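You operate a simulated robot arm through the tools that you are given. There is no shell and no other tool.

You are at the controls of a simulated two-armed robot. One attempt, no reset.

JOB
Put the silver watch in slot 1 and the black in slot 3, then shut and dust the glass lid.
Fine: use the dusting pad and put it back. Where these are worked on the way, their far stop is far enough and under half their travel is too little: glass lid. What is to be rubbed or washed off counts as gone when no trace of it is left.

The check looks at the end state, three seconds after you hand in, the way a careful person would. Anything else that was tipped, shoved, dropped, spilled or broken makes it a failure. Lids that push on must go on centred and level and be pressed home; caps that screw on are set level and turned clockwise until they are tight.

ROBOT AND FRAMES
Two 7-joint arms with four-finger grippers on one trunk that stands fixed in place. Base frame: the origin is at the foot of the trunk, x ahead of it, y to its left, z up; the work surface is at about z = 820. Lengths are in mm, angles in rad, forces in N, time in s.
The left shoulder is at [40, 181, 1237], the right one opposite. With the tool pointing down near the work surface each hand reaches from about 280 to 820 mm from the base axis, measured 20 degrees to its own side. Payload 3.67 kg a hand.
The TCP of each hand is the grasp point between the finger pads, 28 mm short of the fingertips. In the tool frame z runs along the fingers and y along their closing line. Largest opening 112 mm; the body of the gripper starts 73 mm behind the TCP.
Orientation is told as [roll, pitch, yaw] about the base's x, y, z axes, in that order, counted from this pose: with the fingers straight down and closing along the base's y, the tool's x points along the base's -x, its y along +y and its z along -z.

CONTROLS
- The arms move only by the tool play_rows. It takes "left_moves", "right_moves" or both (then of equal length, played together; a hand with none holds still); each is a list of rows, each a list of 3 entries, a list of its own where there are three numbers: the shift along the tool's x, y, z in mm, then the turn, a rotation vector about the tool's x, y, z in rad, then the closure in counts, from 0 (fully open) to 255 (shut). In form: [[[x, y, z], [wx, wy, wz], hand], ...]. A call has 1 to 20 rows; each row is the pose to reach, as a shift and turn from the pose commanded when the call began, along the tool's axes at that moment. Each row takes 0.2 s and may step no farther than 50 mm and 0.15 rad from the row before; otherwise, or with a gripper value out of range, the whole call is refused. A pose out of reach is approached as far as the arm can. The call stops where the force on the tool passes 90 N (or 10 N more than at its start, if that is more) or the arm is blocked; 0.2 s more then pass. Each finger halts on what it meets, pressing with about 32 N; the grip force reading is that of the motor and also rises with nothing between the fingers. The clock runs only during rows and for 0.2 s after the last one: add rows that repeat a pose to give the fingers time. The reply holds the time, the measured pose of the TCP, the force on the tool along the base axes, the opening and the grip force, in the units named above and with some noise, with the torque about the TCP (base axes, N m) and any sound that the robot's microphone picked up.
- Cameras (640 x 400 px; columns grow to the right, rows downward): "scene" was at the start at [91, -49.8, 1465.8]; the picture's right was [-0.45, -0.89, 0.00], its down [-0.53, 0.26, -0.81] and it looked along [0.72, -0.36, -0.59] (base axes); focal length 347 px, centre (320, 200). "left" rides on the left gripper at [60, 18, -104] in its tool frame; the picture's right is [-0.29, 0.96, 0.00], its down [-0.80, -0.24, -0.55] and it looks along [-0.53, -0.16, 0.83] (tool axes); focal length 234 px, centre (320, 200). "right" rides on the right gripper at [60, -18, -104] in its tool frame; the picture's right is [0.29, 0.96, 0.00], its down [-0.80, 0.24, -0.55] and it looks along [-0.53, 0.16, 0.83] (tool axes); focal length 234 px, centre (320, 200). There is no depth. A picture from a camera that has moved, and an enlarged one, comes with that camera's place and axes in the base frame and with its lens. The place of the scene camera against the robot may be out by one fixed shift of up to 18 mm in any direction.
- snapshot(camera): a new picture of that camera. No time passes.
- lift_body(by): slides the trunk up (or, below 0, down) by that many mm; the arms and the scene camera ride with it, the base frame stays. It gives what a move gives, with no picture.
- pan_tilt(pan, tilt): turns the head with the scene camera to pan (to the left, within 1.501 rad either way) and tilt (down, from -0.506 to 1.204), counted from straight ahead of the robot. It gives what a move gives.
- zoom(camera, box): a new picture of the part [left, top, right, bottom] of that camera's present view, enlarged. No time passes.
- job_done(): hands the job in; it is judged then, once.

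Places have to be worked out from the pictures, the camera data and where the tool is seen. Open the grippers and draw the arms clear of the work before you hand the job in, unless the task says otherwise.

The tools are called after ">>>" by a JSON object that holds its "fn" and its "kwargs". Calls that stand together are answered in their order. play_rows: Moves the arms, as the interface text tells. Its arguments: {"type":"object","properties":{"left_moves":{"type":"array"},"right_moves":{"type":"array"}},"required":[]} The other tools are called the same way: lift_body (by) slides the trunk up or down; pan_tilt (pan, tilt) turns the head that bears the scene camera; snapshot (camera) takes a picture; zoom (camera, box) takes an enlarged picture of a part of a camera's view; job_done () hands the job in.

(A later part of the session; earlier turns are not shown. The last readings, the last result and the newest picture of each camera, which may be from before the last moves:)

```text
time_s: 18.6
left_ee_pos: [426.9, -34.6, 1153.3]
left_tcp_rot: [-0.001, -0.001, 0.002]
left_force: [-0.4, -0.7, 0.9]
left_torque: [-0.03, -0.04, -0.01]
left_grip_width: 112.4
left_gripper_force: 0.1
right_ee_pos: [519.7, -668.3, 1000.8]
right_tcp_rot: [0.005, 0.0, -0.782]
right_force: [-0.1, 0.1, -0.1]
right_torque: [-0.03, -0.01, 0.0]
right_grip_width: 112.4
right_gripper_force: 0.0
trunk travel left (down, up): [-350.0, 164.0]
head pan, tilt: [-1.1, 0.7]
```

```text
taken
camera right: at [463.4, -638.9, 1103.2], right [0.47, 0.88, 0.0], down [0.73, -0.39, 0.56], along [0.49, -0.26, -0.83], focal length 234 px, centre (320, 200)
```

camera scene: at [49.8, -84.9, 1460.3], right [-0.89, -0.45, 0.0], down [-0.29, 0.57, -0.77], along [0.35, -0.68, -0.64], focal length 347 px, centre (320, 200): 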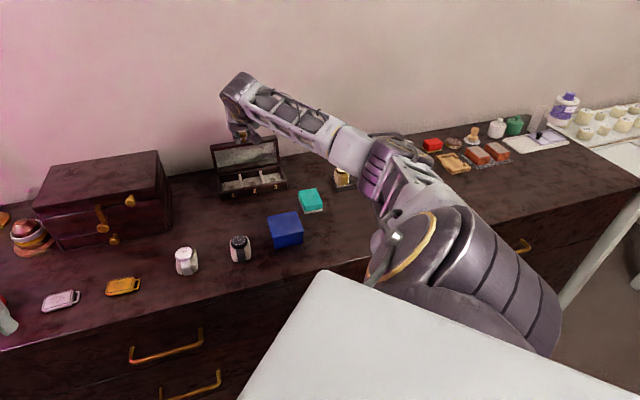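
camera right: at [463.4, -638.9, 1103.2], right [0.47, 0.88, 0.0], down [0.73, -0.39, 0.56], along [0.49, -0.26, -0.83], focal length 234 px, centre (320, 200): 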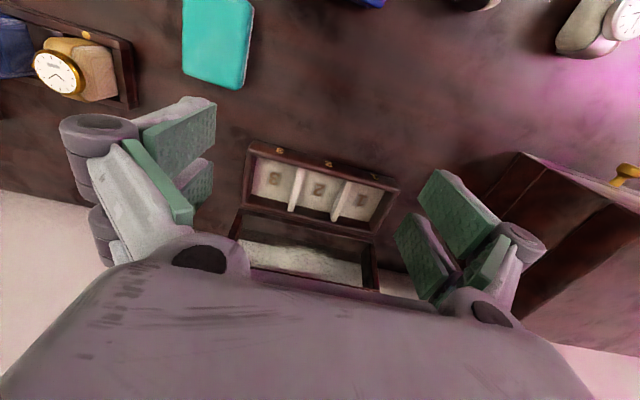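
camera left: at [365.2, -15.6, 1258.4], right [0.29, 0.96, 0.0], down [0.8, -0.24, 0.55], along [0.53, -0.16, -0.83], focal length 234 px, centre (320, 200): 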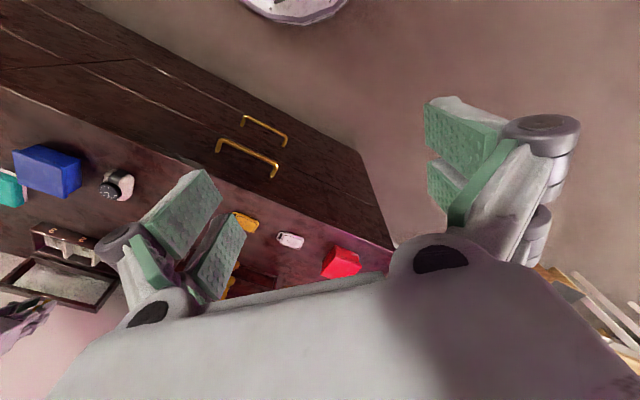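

>>> {"fn": "zoom", "kwargs": {"camera": "right", "box": [235, 130, 405, 250]}}

>>> {"fn": "zoom", "kwargs": {"camera": "right", "box": [170, 0, 270, 95]}}

```text
3.33 times, centred on (320, 190) of right
camera zoom: at [463.4, -638.9, 1103.2], right [0.47, 0.88, 0.0], down [0.73, -0.39, 0.56], along [0.49, -0.26, -0.83], focal length 781 px, centre (320, 233)
```

zoom: 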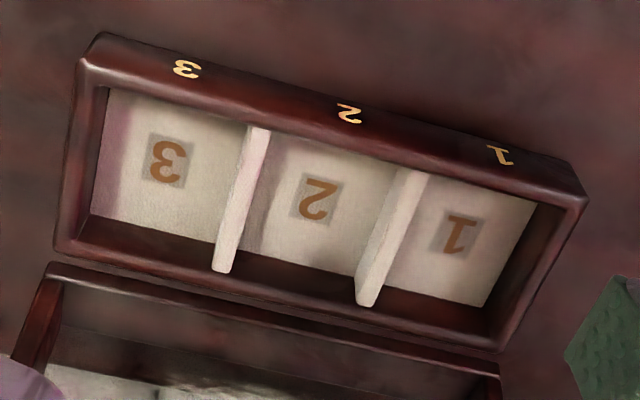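

```text
4.21 times, centred on (220, 48) of right
camera zoom: at [463.4, -638.9, 1103.2], right [0.47, 0.88, 0.0], down [0.73, -0.39, 0.56], along [0.49, -0.26, -0.83], focal length 986 px, centre (741, 842)
```

zoom: 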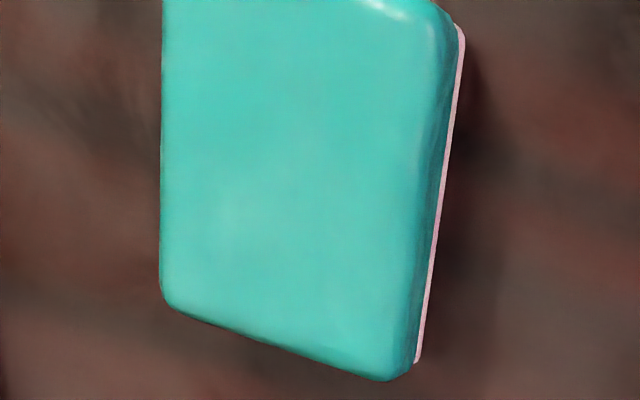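

Slot interior measured: n 904.5–972, slot 1 centre s≈−14.5, slot 3 centre s≈−138.4, floor z≈828, divider tops ≈847–849. Now I take a low-angle view of the watches to see their side profile.

>>> {"fn": "play_rows", "kwargs": {"right_moves": [[[40, 25, 0], [0, -0.05, 0], 0], [[80, 50, 0], [0, -0.15, 0], 0], [[120, 75, 0], [0, -0.25, 0], 0], [[160, 100, 0], [0, -0.35, 0], 0], [[200, 130, 0], [0, -0.47, 0], 0], [[235, 161, 10], [0, -0.6, 0], 0], [[250, 161, 50], [0, -0.75, 0], 0], [[250, 161, 90], [0, -0.75, 0], 0], [[250, 161, 116], [0, -0.75, 0], 0]]}}

>>> {"fn": "snapshot", "kwargs": {"camera": "right"}}

>>> {"fn": "snapshot", "kwargs": {"camera": "scene"}}

```text
time_s: 20.6
left_ee_pos: [427.7, -34.9, 1154.2]
left_tcp_rot: [0.0, -0.001, 0.003]
left_force: [-0.3, -0.3, 0.2]
left_torque: [0.0, 0.01, 0.02]
left_grip_width: 111.8
left_gripper_force: 0.0
right_ee_pos: [458.0, -375.1, 883.4]
right_tcp_rot: [0.007, -0.753, -0.787]
right_force: [-0.1, -0.2, -0.2]
right_torque: [0.02, 0.01, -0.02]
right_grip_width: 111.8
right_gripper_force: 0.0
trunk travel left (down, up): [-350.0, 164.0]
head pan, tilt: [-1.1, 0.7]
```

```text
taken
camera right: at [362.4, -307.8, 917.9], right [0.53, 0.83, -0.19], down [0.31, 0.02, 0.95], along [0.79, -0.56, -0.24], focal length 234 px, centre (320, 200)
```

right: 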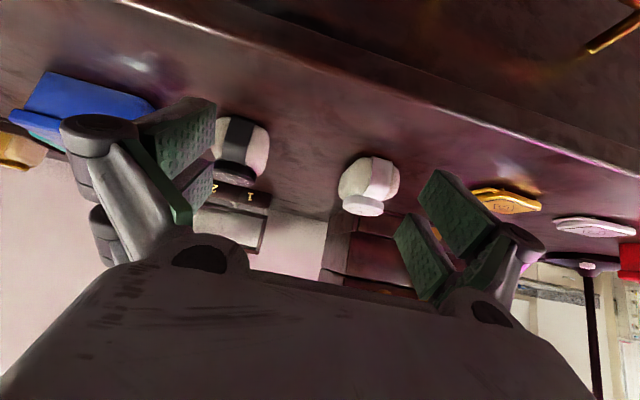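

```text
taken
camera scene: at [51.2, -86.2, 1460.1], right [-0.89, -0.45, 0.0], down [-0.29, 0.57, -0.77], along [0.35, -0.68, -0.64], focal length 347 px, centre (320, 200)
```

scene: 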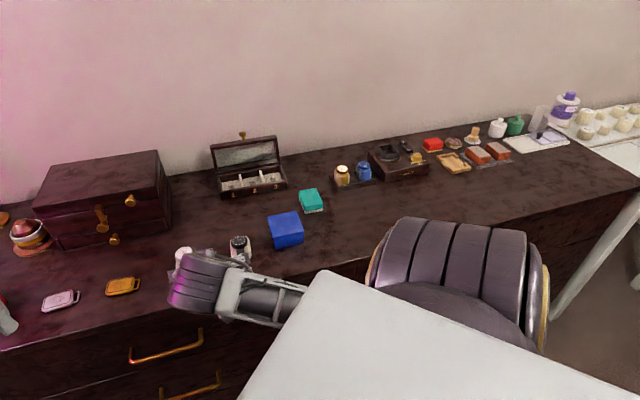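

>>> {"fn": "zoom", "kwargs": {"camera": "right", "box": [325, 145, 415, 225]}}

>>> {"fn": "zoom", "kwargs": {"camera": "right", "box": [195, 105, 285, 185]}}

>>> {"fn": "zoom", "kwargs": {"camera": "scene", "box": [200, 125, 300, 200]}}

```text
5.00 times, centred on (370, 185) of right
camera zoom: at [362.4, -307.8, 917.9], right [0.53, 0.83, -0.19], down [0.31, 0.02, 0.95], along [0.79, -0.56, -0.24], focal length 1171 px, centre (70, 275)
```

zoom: 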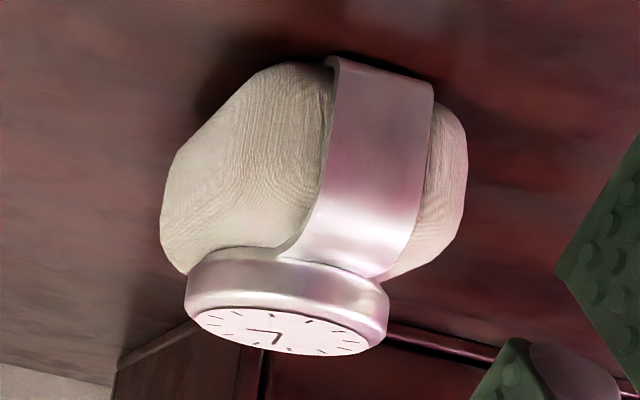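

```text
5.00 times, centred on (240, 145) of right
camera zoom: at [362.4, -307.8, 917.9], right [0.53, 0.83, -0.19], down [0.31, 0.02, 0.95], along [0.79, -0.56, -0.24], focal length 1171 px, centre (720, 475)
```

zoom: 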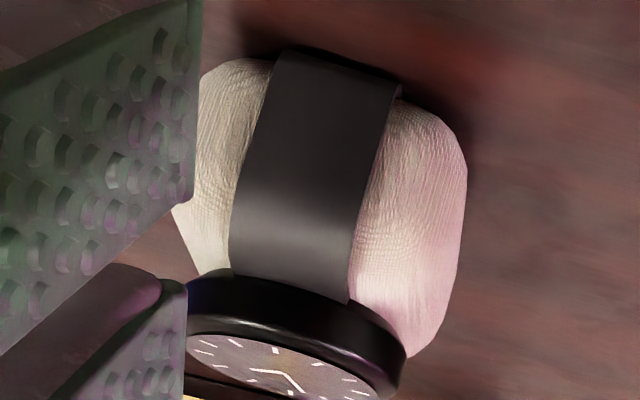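

```text
5.33 times, centred on (250, 162) of scene
camera zoom: at [51.2, -86.2, 1460.1], right [-0.89, -0.45, 0.0], down [-0.29, 0.57, -0.77], along [0.35, -0.68, -0.64], focal length 1852 px, centre (693, 400)
```

zoom: 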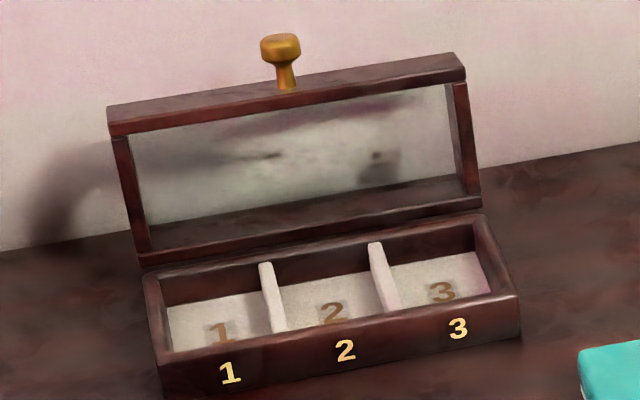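

The cushions are well rounded blocks ~46 × 66 mm with the ~39 mm watch case on top (top z≈865). I'll pick the silver one across its width with tips no lower than ≈22 mm above its base so they clear the dividers later; first I go above it with 20° tilt.

>>> {"fn": "play_rows", "kwargs": {"right_moves": [[[-23.9, 0, -25.5], [0, 0.1, 0], 0], [[-45.5, 0, -48.6], [0, 0.2, 0], 0], [[-67.4, 20, -28.1], [0, 0.3, 0], 0], [[-89.3, 40, -7.6], [0, 0.403, 0], 40], [[-109.3, 59.2, 11.2], [0, 0.403, 0], 50], [[-109.3, 59.2, 11.2], [0, 0.403, 0], 50]]}}

>>> {"fn": "snapshot", "kwargs": {"camera": "right"}}

```text
time_s: 22.0
left_ee_pos: [427.0, -35.0, 1153.3]
left_tcp_rot: [0.003, -0.001, 0.001]
left_force: [0.1, -0.2, 0.4]
left_torque: [0.01, -0.05, 0.01]
left_grip_width: 112.1
left_gripper_force: 0.0
right_ee_pos: [560.5, -399.4, 949.1]
right_tcp_rot: [0.007, -0.345, -0.785]
right_force: [-0.2, -0.9, 0.3]
right_torque: [0.01, -0.02, -0.01]
right_grip_width: 89.9
right_gripper_force: 0.1
trunk travel left (down, up): [-350.0, 164.0]
head pan, tilt: [-1.1, 0.7]
```

```text
taken
camera right: at [481.6, -348.4, 1026.9], right [0.48, 0.87, -0.09], down [0.56, -0.23, 0.79], along [0.67, -0.44, -0.6], focal length 234 px, centre (320, 200)
```

right: 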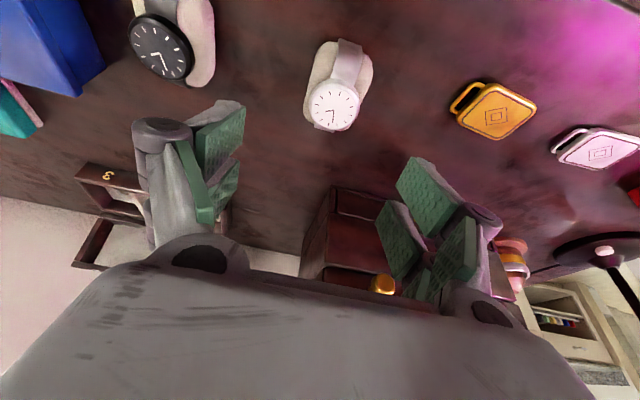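

>>> {"fn": "zoom", "kwargs": {"camera": "right", "box": [285, 25, 395, 145]}}

```text
3.33 times, centred on (340, 85) of right
camera zoom: at [481.6, -348.4, 1026.9], right [0.48, 0.87, -0.09], down [0.56, -0.23, 0.79], along [0.67, -0.44, -0.6], focal length 781 px, centre (253, 583)
```

zoom: 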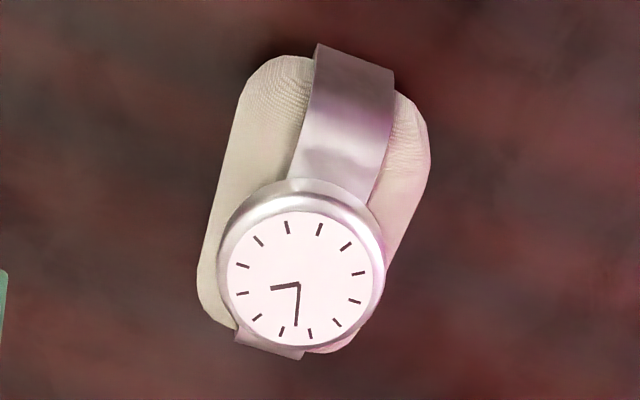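

Dial centre confirmed at n≈683.5, s≈116.5. I descend so the fingertips' lower corner is at z≈842, straddling the silver watch.

>>> {"fn": "play_rows", "kwargs": {"right_moves": [[[9.6, 1, 24], [0, 0, 0], 50], [[19.2, 2, 48], [0, 0, 0], 50], [[28.8, 2.6, 71.9], [0, 0, 0], 50], [[28.8, 2.6, 71.9], [0, 0, 0], 50]]}}

>>> {"fn": "snapshot", "kwargs": {"camera": "right"}}

>>> {"fn": "zoom", "kwargs": {"camera": "scene", "box": [140, 220, 260, 310]}}

```text
time_s: 23.0
left_ee_pos: [428.2, -34.7, 1153.4]
left_tcp_rot: [0.0, 0.0, 0.001]
left_force: [-0.1, 0.3, -0.1]
left_torque: [0.02, -0.01, 0.0]
left_grip_width: 111.8
left_gripper_force: 0.1
right_ee_pos: [560.7, -394.1, 872.7]
right_tcp_rot: [0.006, -0.347, -0.786]
right_force: [0.0, -0.3, 0.6]
right_torque: [0.0, 0.0, -0.01]
right_grip_width: 90.3
right_gripper_force: 0.1
trunk travel left (down, up): [-350.0, 164.0]
head pan, tilt: [-1.1, 0.7]
```

```text
taken
camera right: at [482.1, -343.3, 949.2], right [0.48, 0.87, -0.09], down [0.56, -0.23, 0.79], along [0.67, -0.44, -0.6], focal length 234 px, centre (320, 200)
```

right: 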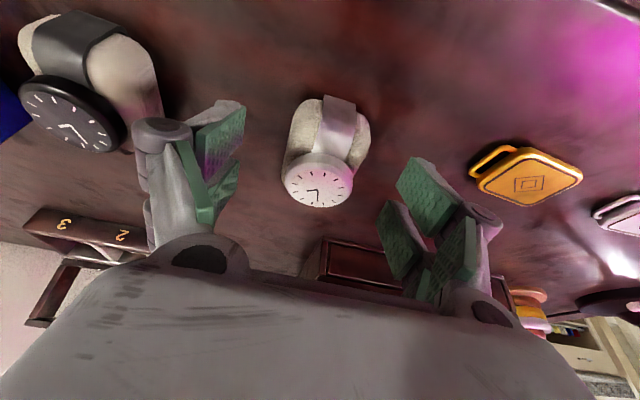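

```text
4.44 times, centred on (200, 265) of scene
camera zoom: at [51.4, -86.6, 1460.1], right [-0.89, -0.45, 0.0], down [-0.29, 0.57, -0.76], along [0.35, -0.68, -0.64], focal length 1544 px, centre (853, -89)
```

zoom: 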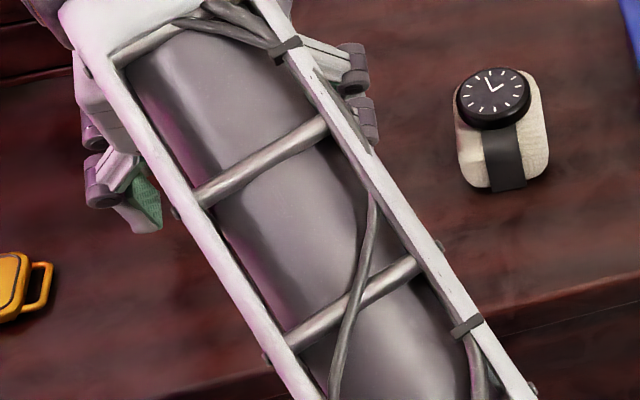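

The watch sits between the open fingers. I close gently and read the width.

>>> {"fn": "play_rows", "kwargs": {"right_moves": [[[0, 0, 0], [0, 0, 0], 120], [[0, 0, 0], [0, 0, 0], 200], [[0, 0, 0], [0, 0, 0], 255], [[0, 0, 0], [0, 0, 0], 255]]}}

>>> {"fn": "snapshot", "kwargs": {"camera": "right"}}

```text
time_s: 24.0
left_ee_pos: [426.3, -35.4, 1153.2]
left_tcp_rot: [0.0, 0.003, 0.002]
left_force: [-0.8, -0.6, 0.5]
left_torque: [0.01, -0.01, -0.02]
left_grip_width: 112.1
left_gripper_force: 0.1
right_ee_pos: [561.4, -394.1, 872.4]
right_tcp_rot: [0.005, -0.348, -0.784]
right_force: [0.8, -0.5, -0.2]
right_torque: [-0.02, 0.02, 0.01]
right_grip_width: 45.2
right_gripper_force: 32.0
trunk travel left (down, up): [-350.0, 164.0]
head pan, tilt: [-1.1, 0.7]
```

```text
taken
camera right: at [482.2, -343.1, 949.4], right [0.48, 0.87, -0.09], down [0.56, -0.23, 0.79], along [0.67, -0.44, -0.6], focal length 234 px, centre (320, 200)
```

right: 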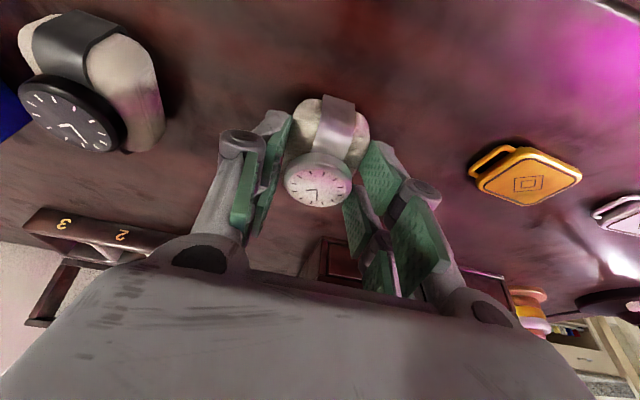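

Gripped at 45 mm (cushion sides), no disturbance. I lift 100 mm and look.

>>> {"fn": "play_rows", "kwargs": {"right_moves": [[[-3.4, 0, -9.4], [0, 0, 0], 255], [[-13.6, 0, -37.6], [0, 0, 0], 255], [[-25, 0, -70], [0, 0, 0], 255], [[-34.1, 0, -94], [0, 0, 0], 255], [[-34.1, 0, -94], [0, 0, 0], 255]]}}

>>> {"fn": "snapshot", "kwargs": {"camera": "right"}}

>>> {"fn": "zoom", "kwargs": {"camera": "right", "box": [240, 80, 400, 220]}}

```text
time_s: 25.2
left_ee_pos: [427.3, -35.2, 1154.1]
left_tcp_rot: [0.001, 0.002, 0.004]
left_force: [0.3, 0.8, 0.1]
left_torque: [-0.02, 0.01, -0.01]
left_grip_width: 112.2
left_gripper_force: 0.0
right_ee_pos: [560.5, -393.7, 972.9]
right_tcp_rot: [0.005, -0.349, -0.785]
right_force: [0.8, 0.0, -0.8]
right_torque: [-0.01, 0.02, -0.01]
right_grip_width: 45.3
right_gripper_force: 32.3
trunk travel left (down, up): [-350.0, 164.0]
head pan, tilt: [-1.1, 0.7]
```

```text
taken
camera right: at [481.4, -342.9, 1050.4], right [0.48, 0.87, -0.09], down [0.56, -0.23, 0.79], along [0.67, -0.44, -0.6], focal length 234 px, centre (320, 200)
```

right: 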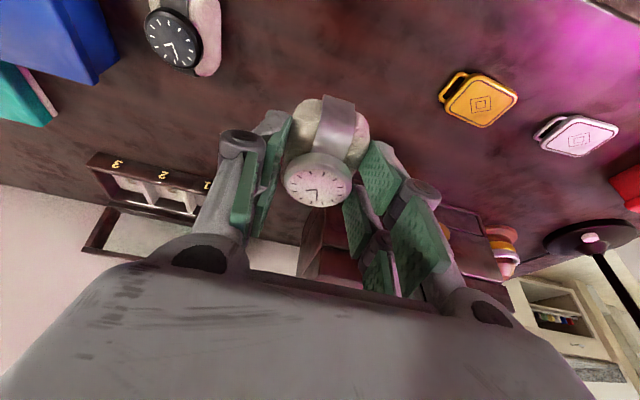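

```text
2.86 times, centred on (320, 150) of right
camera zoom: at [481.4, -342.9, 1050.4], right [0.48, 0.87, -0.09], down [0.56, -0.23, 0.79], along [0.67, -0.44, -0.6], focal length 669 px, centre (320, 343)
```

zoom: 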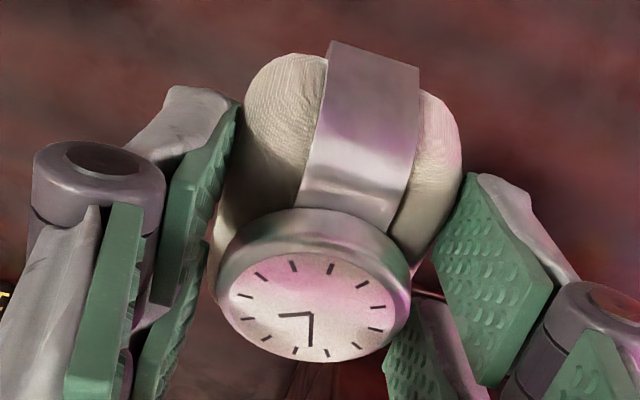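

The silver watch hangs level in the grip, unslipped. I carry it at height over slot 1 (TCP n≈930, s≈−14.4).

>>> {"fn": "play_rows", "kwargs": {"right_moves": [[[-34.3, -18.9, 12.5], [0, 0, 0], 255], [[-68.5, -37.8, 24.9], [0, 0, 0], 255], [[-102.8, -56.7, 37.4], [0, 0, 0], 255], [[-137.1, -75.7, 49.9], [0, 0, 0], 255], [[-171.4, -94.6, 62.4], [0, 0, 0], 255], [[-205.6, -113.5, 74.8], [0, 0, 0], 255], [[-239.9, -132.4, 87.3], [0, 0, 0], 255], [[-239.9, -132.4, 87.3], [0, 0, 0], 255]]}}

>>> {"fn": "snapshot", "kwargs": {"camera": "right"}}

>>> {"fn": "snapshot", "kwargs": {"camera": "scene"}}

```text
time_s: 27.0
left_ee_pos: [427.0, -34.2, 1153.1]
left_tcp_rot: [0.0, 0.0, 0.0]
left_force: [-0.6, 0.0, -0.4]
left_torque: [-0.06, 0.0, 0.04]
left_grip_width: 111.8
left_gripper_force: 0.1
right_ee_pos: [650.0, -667.2, 974.3]
right_tcp_rot: [0.006, -0.345, -0.785]
right_force: [0.1, -0.1, -1.2]
right_torque: [0.0, 0.0, 0.04]
right_grip_width: 45.3
right_gripper_force: 32.0
trunk travel left (down, up): [-350.0, 164.0]
head pan, tilt: [-1.1, 0.7]
```

```text
taken
camera right: at [570.0, -616.3, 1050.6], right [0.48, 0.87, -0.09], down [0.56, -0.23, 0.79], along [0.67, -0.44, -0.6], focal length 234 px, centre (320, 200)
```

right: 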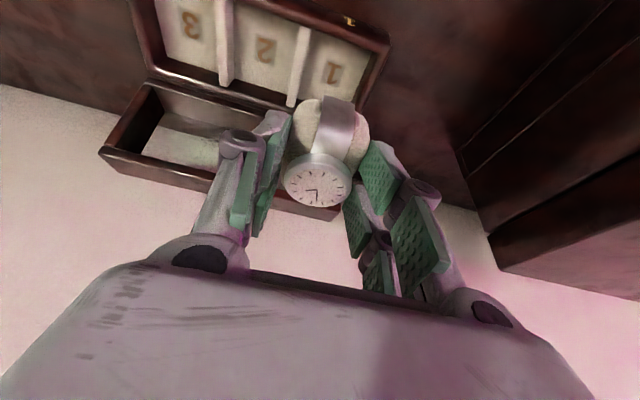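

```text
taken
camera scene: at [51.4, -85.7, 1460.1], right [-0.89, -0.45, 0.0], down [-0.29, 0.57, -0.77], along [0.35, -0.68, -0.64], focal length 347 px, centre (320, 200)
```

scene: 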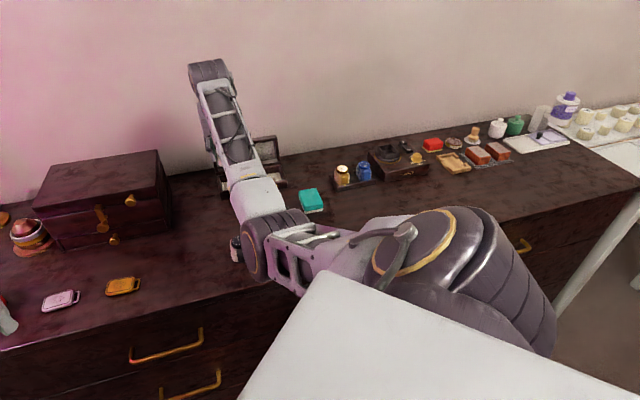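

>>> {"fn": "zoom", "kwargs": {"camera": "right", "box": [200, 0, 420, 220]}}

>>> {"fn": "zoom", "kwargs": {"camera": "scene", "box": [180, 110, 310, 210]}}

```text
1.82 times, centred on (310, 110) of right
camera zoom: at [570.0, -616.3, 1050.6], right [0.48, 0.87, -0.09], down [0.56, -0.23, 0.79], along [0.67, -0.44, -0.6], focal length 426 px, centre (338, 364)
```

zoom: 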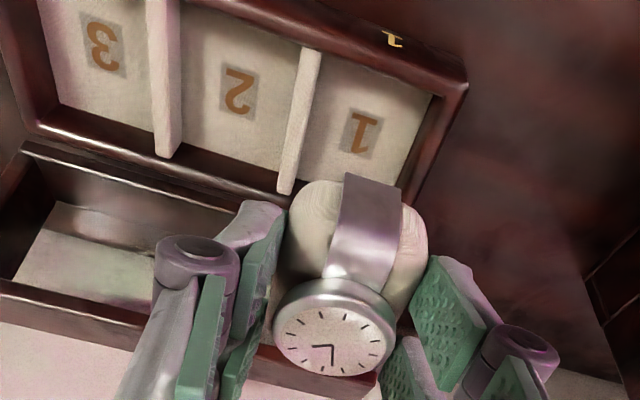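

```text
4.00 times, centred on (245, 160) of scene
camera zoom: at [51.4, -85.7, 1460.1], right [-0.89, -0.45, 0.0], down [-0.29, 0.57, -0.77], along [0.35, -0.68, -0.64], focal length 1389 px, centre (620, 360)
```

zoom: 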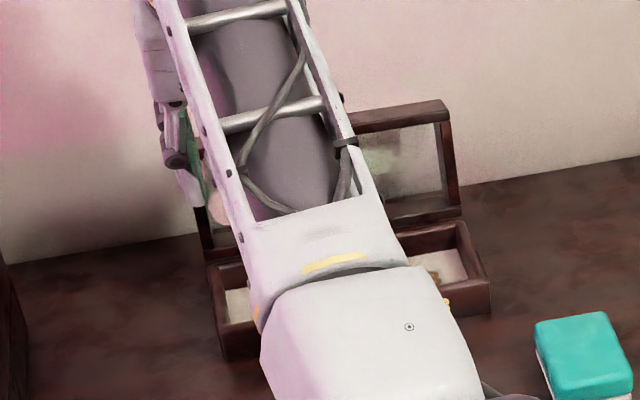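

The watch hovers over slot 1; by the same camera the dial centre (n≈939, s≈−15.7) is within ~1 mm of the slot centre (n≈937.8, s≈−14.8). I correct that and lower to about 10 mm above the box rim.

>>> {"fn": "play_rows", "kwargs": {"right_moves": [[[7.4, 0.3, 19.4], [0, 0, 0], 255], [[14.8, 0.6, 38.8], [0, 0, 0], 255], [[22.2, 0.8, 58.2], [0, 0, 0], 255], [[22.2, 0.8, 58.2], [0, 0, 0], 255]]}}

>>> {"fn": "zoom", "kwargs": {"camera": "right", "box": [200, 0, 420, 220]}}

>>> {"fn": "snapshot", "kwargs": {"camera": "scene"}}

```text
time_s: 28.0
left_ee_pos: [427.6, -35.6, 1152.2]
left_tcp_rot: [0.002, 0.002, 0.003]
left_force: [-0.5, -0.3, -0.2]
left_torque: [-0.03, -0.02, 0.03]
left_grip_width: 111.9
left_gripper_force: 0.1
right_ee_pos: [648.2, -665.6, 910.3]
right_tcp_rot: [0.005, -0.346, -0.785]
right_force: [0.6, -0.2, -1.4]
right_torque: [0.03, -0.02, -0.02]
right_grip_width: 45.4
right_gripper_force: 32.2
trunk travel left (down, up): [-350.0, 164.0]
head pan, tilt: [-1.1, 0.7]
```

```text
1.82 times, centred on (310, 110) of right
camera zoom: at [569.5, -615.2, 986.9], right [0.48, 0.87, -0.09], down [0.56, -0.23, 0.79], along [0.67, -0.44, -0.6], focal length 426 px, centre (338, 364)
```

zoom: 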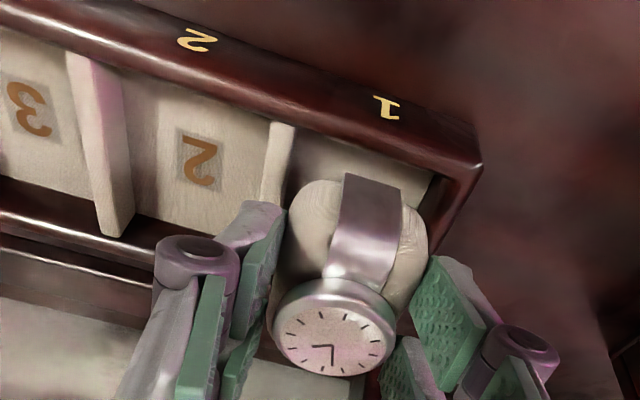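

```text
taken
camera scene: at [51.5, -86.4, 1460.1], right [-0.89, -0.45, 0.0], down [-0.29, 0.57, -0.76], along [0.35, -0.68, -0.64], focal length 347 px, centre (320, 200)
```

scene: 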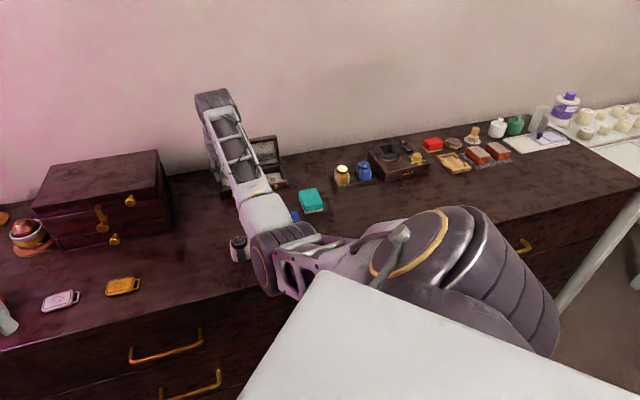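

Alignment shows the cushion needs ~1 mm more toward the wall and ~1 mm in +s. I apply that and lower to just at the rim height, then check forces in small steps.

>>> {"fn": "play_rows", "kwargs": {"right_moves": [[[-1.1, 1.2, 0.4], [0, 0, 0], 255], [[0.3, 1.2, 4.2], [0, 0, 0], 255], [[1.6, 1.2, 7.9], [0, 0, 0], 255], [[1.6, 1.2, 7.9], [0, 0, 0], 255]]}}

>>> {"fn": "zoom", "kwargs": {"camera": "right", "box": [240, 60, 400, 200]}}

```text
time_s: 29.0
left_ee_pos: [426.6, -34.4, 1152.6]
left_tcp_rot: [-0.001, 0.001, 0.001]
left_force: [-0.3, 0.1, 0.0]
left_torque: [-0.01, -0.01, -0.01]
left_grip_width: 112.0
left_gripper_force: 0.0
right_ee_pos: [649.3, -666.1, 902.0]
right_tcp_rot: [0.004, -0.348, -0.786]
right_force: [0.5, 0.4, -1.3]
right_torque: [-0.02, 0.02, 0.01]
right_grip_width: 45.0
right_gripper_force: 31.8
trunk travel left (down, up): [-350.0, 164.0]
head pan, tilt: [-1.1, 0.7]
```

```text
2.86 times, centred on (320, 130) of right
camera zoom: at [570.7, -615.3, 978.6], right [0.48, 0.87, -0.09], down [0.56, -0.23, 0.79], along [0.67, -0.44, -0.6], focal length 669 px, centre (320, 400)
```

zoom: 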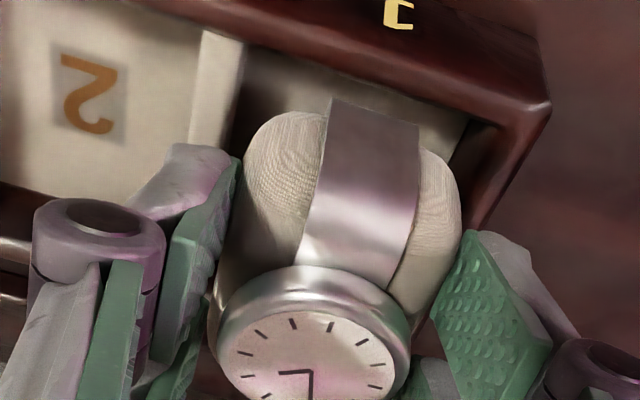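

Still free of contact. I lower 5 mm more and watch the force.

>>> {"fn": "play_rows", "kwargs": {"right_moves": [[[0.85, 0, 2.35], [0, 0, 0], 255], [[1.7, 0, 4.7], [0, 0, 0], 255], [[1.7, 0, 4.7], [0, 0, 0], 255]]}}

>>> {"fn": "zoom", "kwargs": {"camera": "right", "box": [240, 60, 400, 200]}}

```text
time_s: 29.8
left_ee_pos: [427.4, -37.0, 1153.6]
left_tcp_rot: [-0.001, 0.003, 0.003]
left_force: [0.0, -0.3, -0.7]
left_torque: [0.0, 0.04, -0.03]
left_grip_width: 112.0
left_gripper_force: 0.0
right_ee_pos: [650.0, -665.4, 897.2]
right_tcp_rot: [0.004, -0.348, -0.786]
right_force: [0.6, -0.5, -1.2]
right_torque: [0.01, 0.01, 0.0]
right_grip_width: 45.2
right_gripper_force: 31.7
trunk travel left (down, up): [-350.0, 164.0]
head pan, tilt: [-1.1, 0.7]
```

```text
2.86 times, centred on (320, 130) of right
camera zoom: at [570.8, -614.9, 973.3], right [0.48, 0.87, -0.09], down [0.56, -0.23, 0.79], along [0.67, -0.44, -0.6], focal length 669 px, centre (320, 400)
```

zoom: 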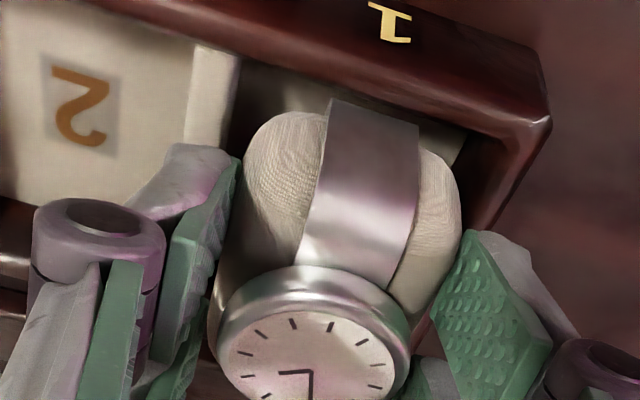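

The cushion base is now below the rim with no contact. I lower another 8 mm.

>>> {"fn": "play_rows", "kwargs": {"right_moves": [[[1.0, 0, 2.8], [0, 0, 0], 255], [[2.0, 0, 5.6], [0, 0, 0], 255], [[2.7, 0, 7.5], [0, 0, 0], 255], [[2.7, 0, 7.5], [0, 0, 0], 255]]}}

>>> {"fn": "zoom", "kwargs": {"camera": "right", "box": [240, 60, 400, 200]}}

```text
time_s: 30.8
left_ee_pos: [427.6, -34.6, 1153.1]
left_tcp_rot: [-0.002, 0.002, 0.001]
left_force: [0.1, 0.7, 0.4]
left_torque: [0.04, -0.02, 0.01]
left_grip_width: 111.7
left_gripper_force: 0.1
right_ee_pos: [649.8, -666.0, 889.1]
right_tcp_rot: [0.005, -0.347, -0.785]
right_force: [-0.1, -0.5, -1.1]
right_torque: [0.04, 0.0, -0.01]
right_grip_width: 45.2
right_gripper_force: 32.4
trunk travel left (down, up): [-350.0, 164.0]
head pan, tilt: [-1.1, 0.7]
```

```text
2.86 times, centred on (320, 130) of right
camera zoom: at [570.9, -614.7, 965.7], right [0.48, 0.87, -0.09], down [0.56, -0.23, 0.79], along [0.67, -0.44, -0.6], focal length 669 px, centre (320, 400)
```

zoom: 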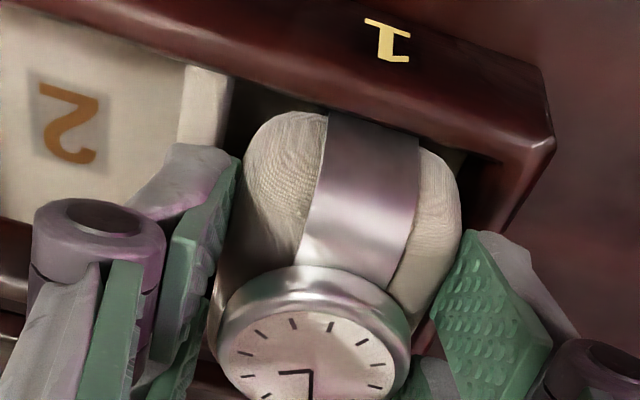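

Sliding in freely. I lower the last ~7 mm toward the floor, in fine steps.

>>> {"fn": "play_rows", "kwargs": {"right_moves": [[[0.7, 0, 1.9], [0, 0, 0], 255], [[1.4, 0, 3.8], [0, 0, 0], 255], [[2.0, 0, 5.6], [0, 0, 0], 255], [[2.4, 0, 6.6], [0, 0, 0], 255], [[2.4, 0, 6.6], [0, 0, 0], 255]]}}

>>> {"fn": "zoom", "kwargs": {"camera": "right", "box": [240, 60, 400, 200]}}

```text
time_s: 32.0
left_ee_pos: [427.2, -34.1, 1151.9]
left_tcp_rot: [-0.001, 0.0, 0.003]
left_force: [-0.2, 0.5, -0.7]
left_torque: [0.0, 0.05, 0.01]
left_grip_width: 112.1
left_gripper_force: 0.3
right_ee_pos: [650.3, -665.0, 883.4]
right_tcp_rot: [0.006, -0.35, -0.787]
right_force: [-0.3, 0.1, 6.0]
right_torque: [0.22, -0.05, 0.0]
right_grip_width: 45.3
right_gripper_force: 32.3
trunk travel left (down, up): [-350.0, 164.0]
head pan, tilt: [-1.1, 0.7]
```

```text
2.86 times, centred on (320, 130) of right
camera zoom: at [570.8, -614.8, 960.0], right [0.49, 0.87, -0.09], down [0.56, -0.23, 0.8], along [0.67, -0.44, -0.6], focal length 669 px, centre (320, 400)
```

zoom: 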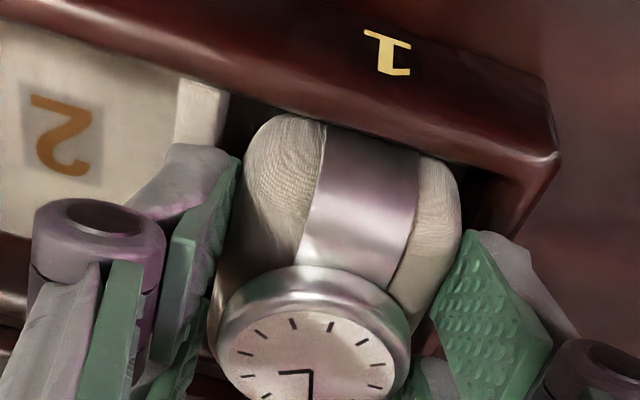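

Light floor contact (6 N up) at the expected depth. I open the fingers slightly wider than the cushion to release.

>>> {"fn": "play_rows", "kwargs": {"right_moves": [[[0, 0, 0], [0, 0, 0], 200], [[0, 0, 0], [0, 0, 0], 130], [[0, 0, 0], [0, 0, 0], 110], [[0, 0, 0], [0, 0, 0], 110]]}}

>>> {"fn": "zoom", "kwargs": {"camera": "right", "box": [220, 40, 420, 215]}}

```text
time_s: 33.0
left_ee_pos: [426.9, -33.8, 1153.3]
left_tcp_rot: [-0.001, 0.001, 0.001]
left_force: [0.2, 0.0, -0.4]
left_torque: [0.0, 0.0, 0.0]
left_grip_width: 112.2
left_gripper_force: 0.1
right_ee_pos: [648.9, -666.0, 881.5]
right_tcp_rot: [0.005, -0.347, -0.785]
right_force: [-0.6, 0.4, 0.3]
right_torque: [0.01, 0.0, 0.02]
right_grip_width: 63.8
right_gripper_force: 0.6
trunk travel left (down, up): [-350.0, 164.0]
head pan, tilt: [-1.1, 0.7]
```

```text
2.29 times, centred on (320, 128) of right
camera zoom: at [571.3, -614.4, 958.3], right [0.48, 0.87, -0.09], down [0.56, -0.23, 0.79], along [0.67, -0.44, -0.6], focal length 535 px, centre (320, 366)
```

zoom: 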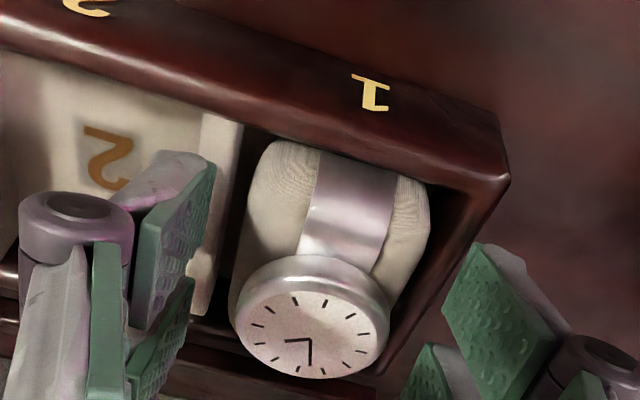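

The silver watch rests in slot 1. I rise straight up 95 mm and check it.

>>> {"fn": "play_rows", "kwargs": {"right_moves": [[[-10.2, 0, -28.2], [0, 0, 0], 110], [[-21, 0, -57], [0, 0, 0], 100], [[-32.3, 0, -89.3], [0, 0, 0], 60], [[-32.3, 0, -89.3], [0, 0, 0], 50]]}}

>>> {"fn": "zoom", "kwargs": {"camera": "right", "box": [140, 0, 400, 200]}}

```text
time_s: 34.0
left_ee_pos: [427.1, -34.7, 1153.1]
left_tcp_rot: [0.003, 0.001, 0.002]
left_force: [-0.5, -0.8, -0.4]
left_torque: [-0.04, -0.03, -0.01]
left_grip_width: 112.0
left_gripper_force: 0.1
right_ee_pos: [648.9, -667.4, 977.7]
right_tcp_rot: [0.004, -0.348, -0.785]
right_force: [-0.4, 1.0, 0.1]
right_torque: [0.0, -0.01, 0.04]
right_grip_width: 90.0
right_gripper_force: 0.0
trunk travel left (down, up): [-350.0, 164.0]
head pan, tilt: [-1.1, 0.7]
```

```text
2.00 times, centred on (270, 100) of right
camera zoom: at [570.2, -615.1, 1054.3], right [0.48, 0.87, -0.09], down [0.56, -0.23, 0.79], along [0.67, -0.44, -0.6], focal length 468 px, centre (420, 400)
```

zoom: 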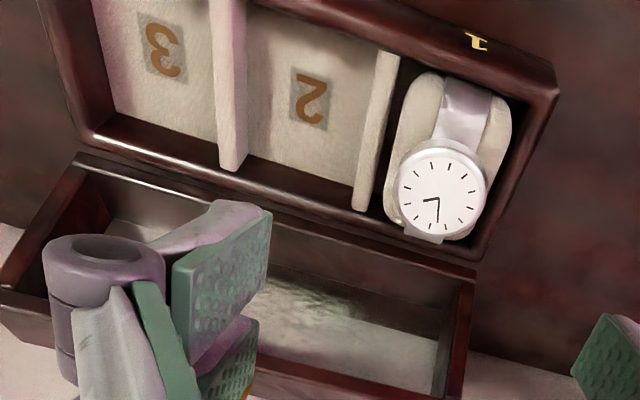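

Silver is seated squarely in slot 1. Now I go over the black watch (n≈682, s≈−6) and re-measure it from above.

>>> {"fn": "play_rows", "kwargs": {"right_moves": [[[39.9, 1, -14.5], [0, 0, 0], 50], [[79.8, 2, -29], [0, 0, 0], 50], [[119.8, 3, -43.5], [0, 0, 0], 50], [[159.7, 5, -57.9], [0, 0, 0], 50], [[199.6, 6, -72.4], [0, 0, 0], 50], [[239.5, 7, -86.9], [0, 0, 0], 50], [[249, 7, -60.6], [0, 0, 0], 50], [[249, 7, -60.6], [0, 0, 0], 50]]}}

>>> {"fn": "snapshot", "kwargs": {"camera": "right"}}

>>> {"fn": "zoom", "kwargs": {"camera": "right", "box": [285, 25, 395, 145]}}

```text
time_s: 35.8
left_ee_pos: [427.4, -34.3, 1152.2]
left_tcp_rot: [-0.001, 0.003, 0.001]
left_force: [0.5, -0.3, 0.0]
left_torque: [0.0, 0.0, 0.02]
left_grip_width: 112.0
left_gripper_force: 0.1
right_ee_pos: [474.5, -482.1, 950.6]
right_tcp_rot: [0.005, -0.349, -0.786]
right_force: [-0.2, 0.0, -0.9]
right_torque: [-0.02, -0.02, -0.01]
right_grip_width: 89.9
right_gripper_force: 0.1
trunk travel left (down, up): [-350.0, 164.0]
head pan, tilt: [-1.1, 0.7]
```

```text
taken
camera right: at [396.1, -430.5, 1026.0], right [0.48, 0.87, -0.09], down [0.56, -0.23, 0.79], along [0.67, -0.44, -0.6], focal length 234 px, centre (320, 200)
```

right: 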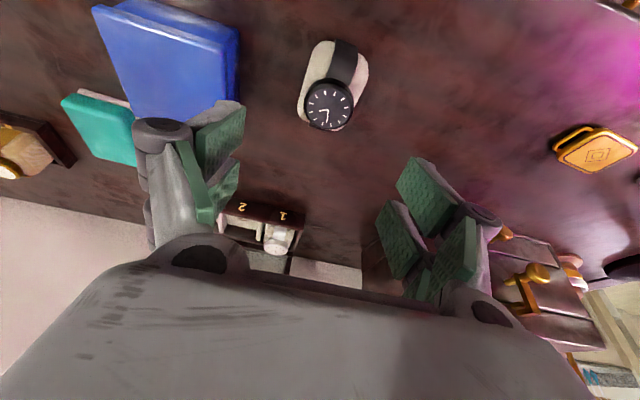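

```text
3.33 times, centred on (340, 85) of right
camera zoom: at [396.1, -430.5, 1026.0], right [0.48, 0.87, -0.09], down [0.56, -0.23, 0.79], along [0.67, -0.44, -0.6], focal length 781 px, centre (253, 583)
```

zoom: 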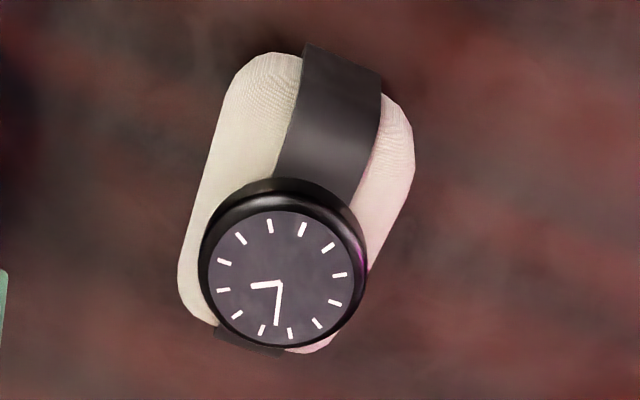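

Black dial at n≈684, s≈−6.2, same geometry as the silver pick. I descend the same way and close.

>>> {"fn": "play_rows", "kwargs": {"right_moves": [[[9.4, 0.3, 24.5], [0, 0, 0], 50], [[18.9, 0.6, 49], [0, 0, 0], 50], [[28.3, 0.9, 73.4], [0, 0, 0], 50], [[28.3, 0.9, 73.4], [0, 0, 0], 50]]}}

>>> {"fn": "snapshot", "kwargs": {"camera": "right"}}

```text
time_s: 36.8
left_ee_pos: [427.8, -34.9, 1152.9]
left_tcp_rot: [-0.001, 0.001, 0.002]
left_force: [1.0, -0.1, -0.2]
left_torque: [-0.03, 0.01, -0.04]
left_grip_width: 111.8
left_gripper_force: 0.1
right_ee_pos: [477.0, -498.1, 883.3]
right_tcp_rot: [-0.009, -0.379, -0.791]
right_force: [0.3, -0.5, -0.1]
right_torque: [-0.01, -0.01, -0.03]
right_grip_width: 89.9
right_gripper_force: 0.0
trunk travel left (down, up): [-350.0, 164.0]
head pan, tilt: [-1.1, 0.7]
```

```text
taken
camera right: at [396.7, -442.2, 957.4], right [0.5, 0.86, -0.11], down [0.55, -0.21, 0.81], along [0.67, -0.46, -0.58], focal length 234 px, centre (320, 200)
```

right: 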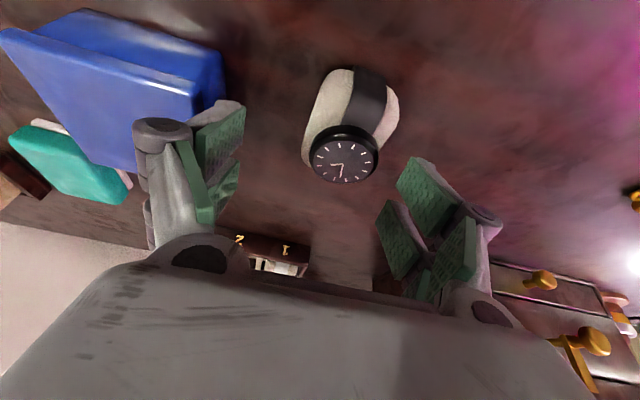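

The hand ended ~15 mm off the commanded pose with no contact force, maybe a joint limit or lag. I hold still for a moment and re-read, and look at the scene.

>>> {"fn": "play_rows", "kwargs": {"right_moves": [[[0, 0, 0], [0, 0, 0], 50], [[0, 0, 0], [0, 0, 0], 50]]}}

>>> {"fn": "snapshot", "kwargs": {"camera": "scene"}}

```text
time_s: 37.4
left_ee_pos: [427.5, -35.1, 1152.8]
left_tcp_rot: [0.003, 0.002, 0.002]
left_force: [0.4, -0.8, -0.5]
left_torque: [-0.01, 0.0, 0.0]
left_grip_width: 112.1
left_gripper_force: 0.0
right_ee_pos: [475.6, -497.1, 883.6]
right_tcp_rot: [-0.011, -0.378, -0.791]
right_force: [0.6, 0.5, 0.5]
right_torque: [0.03, -0.01, 0.07]
right_grip_width: 90.0
right_gripper_force: 0.0
trunk travel left (down, up): [-350.0, 164.0]
head pan, tilt: [-1.1, 0.7]
```

```text
taken
camera scene: at [51.5, -86.4, 1460.0], right [-0.89, -0.45, 0.0], down [-0.29, 0.57, -0.76], along [0.35, -0.68, -0.64], focal length 347 px, centre (320, 200)
```

scene: 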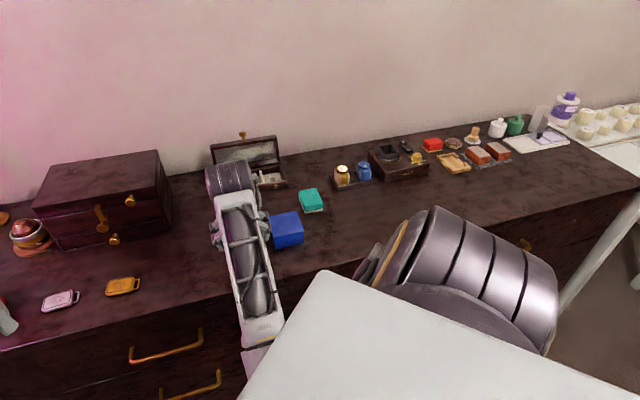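

The elbow has swung down, and the wrist is likely at its bend limit for this low near pose. I go back up, then raise the trunk 120 mm, which straightens the wrist, and descend again.

>>> {"fn": "play_rows", "kwargs": {"right_moves": [[[-9, 0, -25], [0, 0, 0], 50], [[-18, 0, -50], [0, 0, 0], 50], [[-27.4, 0, -75.2], [0, 0, 0], 50], [[-27.4, 0, -75.2], [0, 0, 0], 50]]}}

>>> {"fn": "lift_body", "kwargs": {"by": 120}}

>>> {"fn": "snapshot", "kwargs": {"camera": "scene"}}

>>> {"fn": "snapshot", "kwargs": {"camera": "right"}}

```text
time_s: 38.4
left_ee_pos: [427.5, -34.8, 1152.7]
left_tcp_rot: [0.001, 0.0, 0.001]
left_force: [-0.8, 1.2, 0.6]
left_torque: [-0.02, 0.0, 0.02]
left_grip_width: 112.1
left_gripper_force: 0.1
right_ee_pos: [473.9, -480.5, 951.2]
right_tcp_rot: [0.005, -0.347, -0.785]
right_force: [0.5, -1.0, 0.9]
right_torque: [0.0, 0.01, 0.0]
right_grip_width: 90.0
right_gripper_force: 0.1
trunk travel left (down, up): [-350.0, 164.0]
head pan, tilt: [-1.1, 0.7]
```

```text
time_s: 39.9
left_ee_pos: [428.3, -34.2, 1273.5]
left_tcp_rot: [0.0, 0.002, 0.002]
left_force: [-0.4, -0.5, 0.0]
left_torque: [0.0, -0.02, -0.03]
left_grip_width: 112.3
left_gripper_force: 0.0
right_ee_pos: [472.8, -481.6, 1071.5]
right_tcp_rot: [0.005, -0.348, -0.783]
right_force: [-0.2, -0.4, -0.2]
right_torque: [-0.02, 0.04, -0.02]
right_grip_width: 90.2
right_gripper_force: 0.1
trunk travel left (down, up): [-470.0, 44.0]
head pan, tilt: [-1.1, 0.7]
```

```text
taken
camera scene: at [51.6, -86.5, 1581.4], right [-0.89, -0.45, 0.0], down [-0.29, 0.57, -0.76], along [0.35, -0.68, -0.64], focal length 347 px, centre (320, 200)
```

scene: 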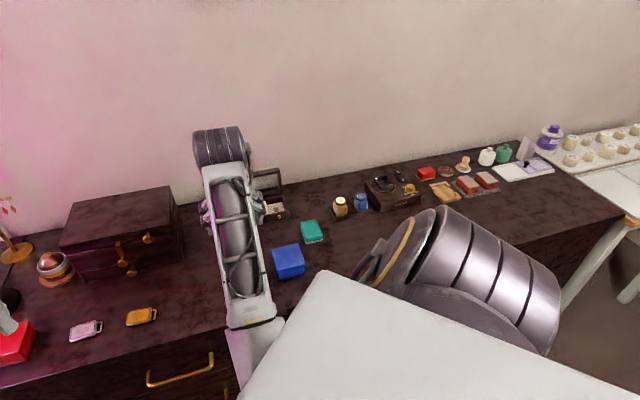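

```text
taken
camera right: at [393.9, -429.7, 1148.9], right [0.48, 0.87, -0.09], down [0.56, -0.23, 0.79], along [0.67, -0.44, -0.6], focal length 234 px, centre (320, 200)
```

right: 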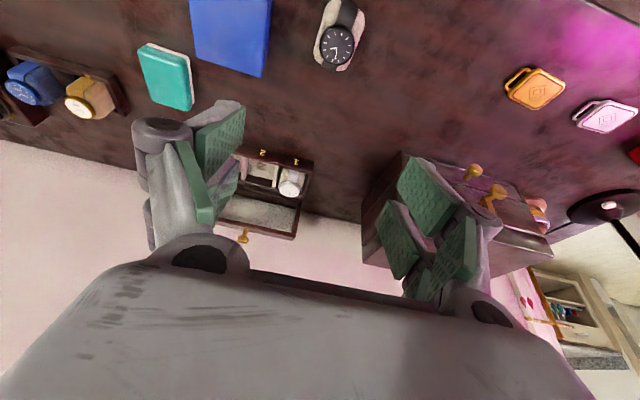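

Trunk is up 120 mm. I descend to z≈900 above the black watch and check tracking.

>>> {"fn": "play_rows", "kwargs": {"right_moves": [[[14.6, 0, 40.3], [0, 0, 0], 50], [[29.2, 0, 80.6], [0, 0, 0], 50], [[43.9, 0, 120.9], [0, 0, 0], 50], [[58.5, 0, 161.2], [0, 0, 0], 50], [[58.5, 0, 161.2], [0, 0, 0], 50]]}}

>>> {"fn": "zoom", "kwargs": {"camera": "right", "box": [200, 60, 440, 230]}}

```text
time_s: 41.3
left_ee_pos: [426.8, -34.7, 1268.2]
left_tcp_rot: [-0.001, -0.001, 0.001]
left_force: [-0.2, 0.9, -0.3]
left_torque: [0.0, 0.0, 0.01]
left_grip_width: 112.1
left_gripper_force: 0.0
right_ee_pos: [477.5, -505.1, 911.5]
right_tcp_rot: [-0.016, -0.392, -0.792]
right_force: [0.0, -0.5, -0.6]
right_torque: [0.02, -0.01, 0.01]
right_grip_width: 90.0
right_gripper_force: 0.1
trunk travel left (down, up): [-470.0, 44.0]
head pan, tilt: [-1.1, 0.7]
stopped in row 5 (right hand): the arm was blocked; the commanded pose is now the measured one
```

```text
2.35 times, centred on (320, 145) of right
camera zoom: at [397.5, -449.4, 983.9], right [0.5, 0.86, -0.12], down [0.55, -0.2, 0.81], along [0.67, -0.47, -0.57], focal length 551 px, centre (320, 329)
```

zoom: 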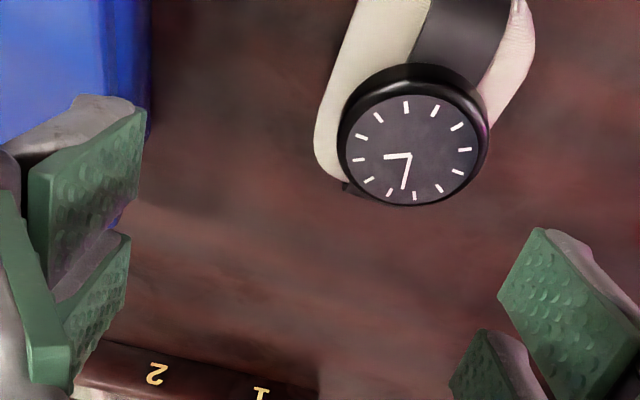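

The arm reports being blocked, so it's an arm-configuration issue rather than tool contact. I look at the arm's posture by tilting the head down.

>>> {"fn": "pan_tilt", "kwargs": {"pan": -0.7, "tilt": 1.1}}

>>> {"fn": "snapshot", "kwargs": {"camera": "scene"}}

>>> {"fn": "snapshot", "kwargs": {"camera": "left"}}

```text
time_s: 42.2
left_ee_pos: [427.6, -34.6, 1266.6]
left_tcp_rot: [0.001, -0.001, 0.001]
left_force: [0.2, 0.5, 0.2]
left_torque: [0.03, 0.04, -0.03]
left_grip_width: 112.1
left_gripper_force: 0.0
right_ee_pos: [476.9, -506.0, 911.2]
right_tcp_rot: [-0.017, -0.391, -0.788]
right_force: [-0.3, -0.5, -0.5]
right_torque: [-0.02, -0.01, 0.0]
right_grip_width: 90.0
right_gripper_force: 0.1
trunk travel left (down, up): [-470.0, 44.0]
head pan, tilt: [-0.7, 1.1]
```

```text
taken
camera scene: at [61.1, -51.5, 1551.4], right [-0.64, -0.76, 0.0], down [-0.68, 0.57, -0.45], along [0.35, -0.29, -0.89], focal length 347 px, centre (320, 200)
```

scene: 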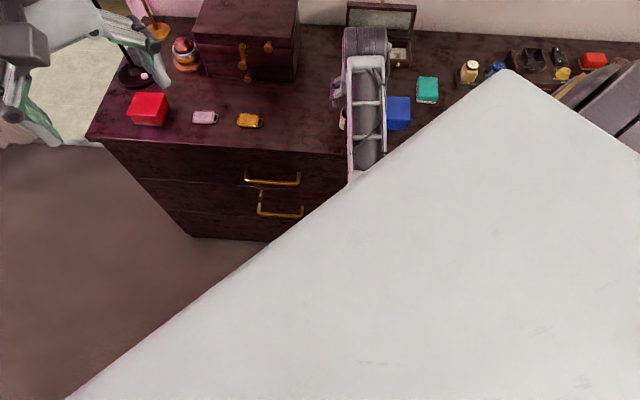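

```text
taken
camera left: at [366.5, -17.0, 1372.4], right [0.29, 0.96, 0.0], down [0.8, -0.24, 0.55], along [0.53, -0.16, -0.83], focal length 234 px, centre (320, 200)
```

left: 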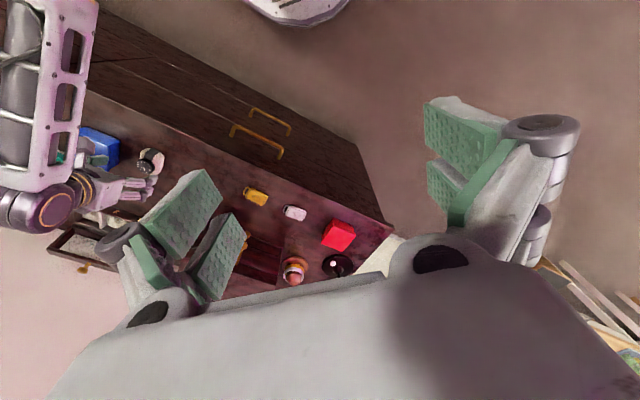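

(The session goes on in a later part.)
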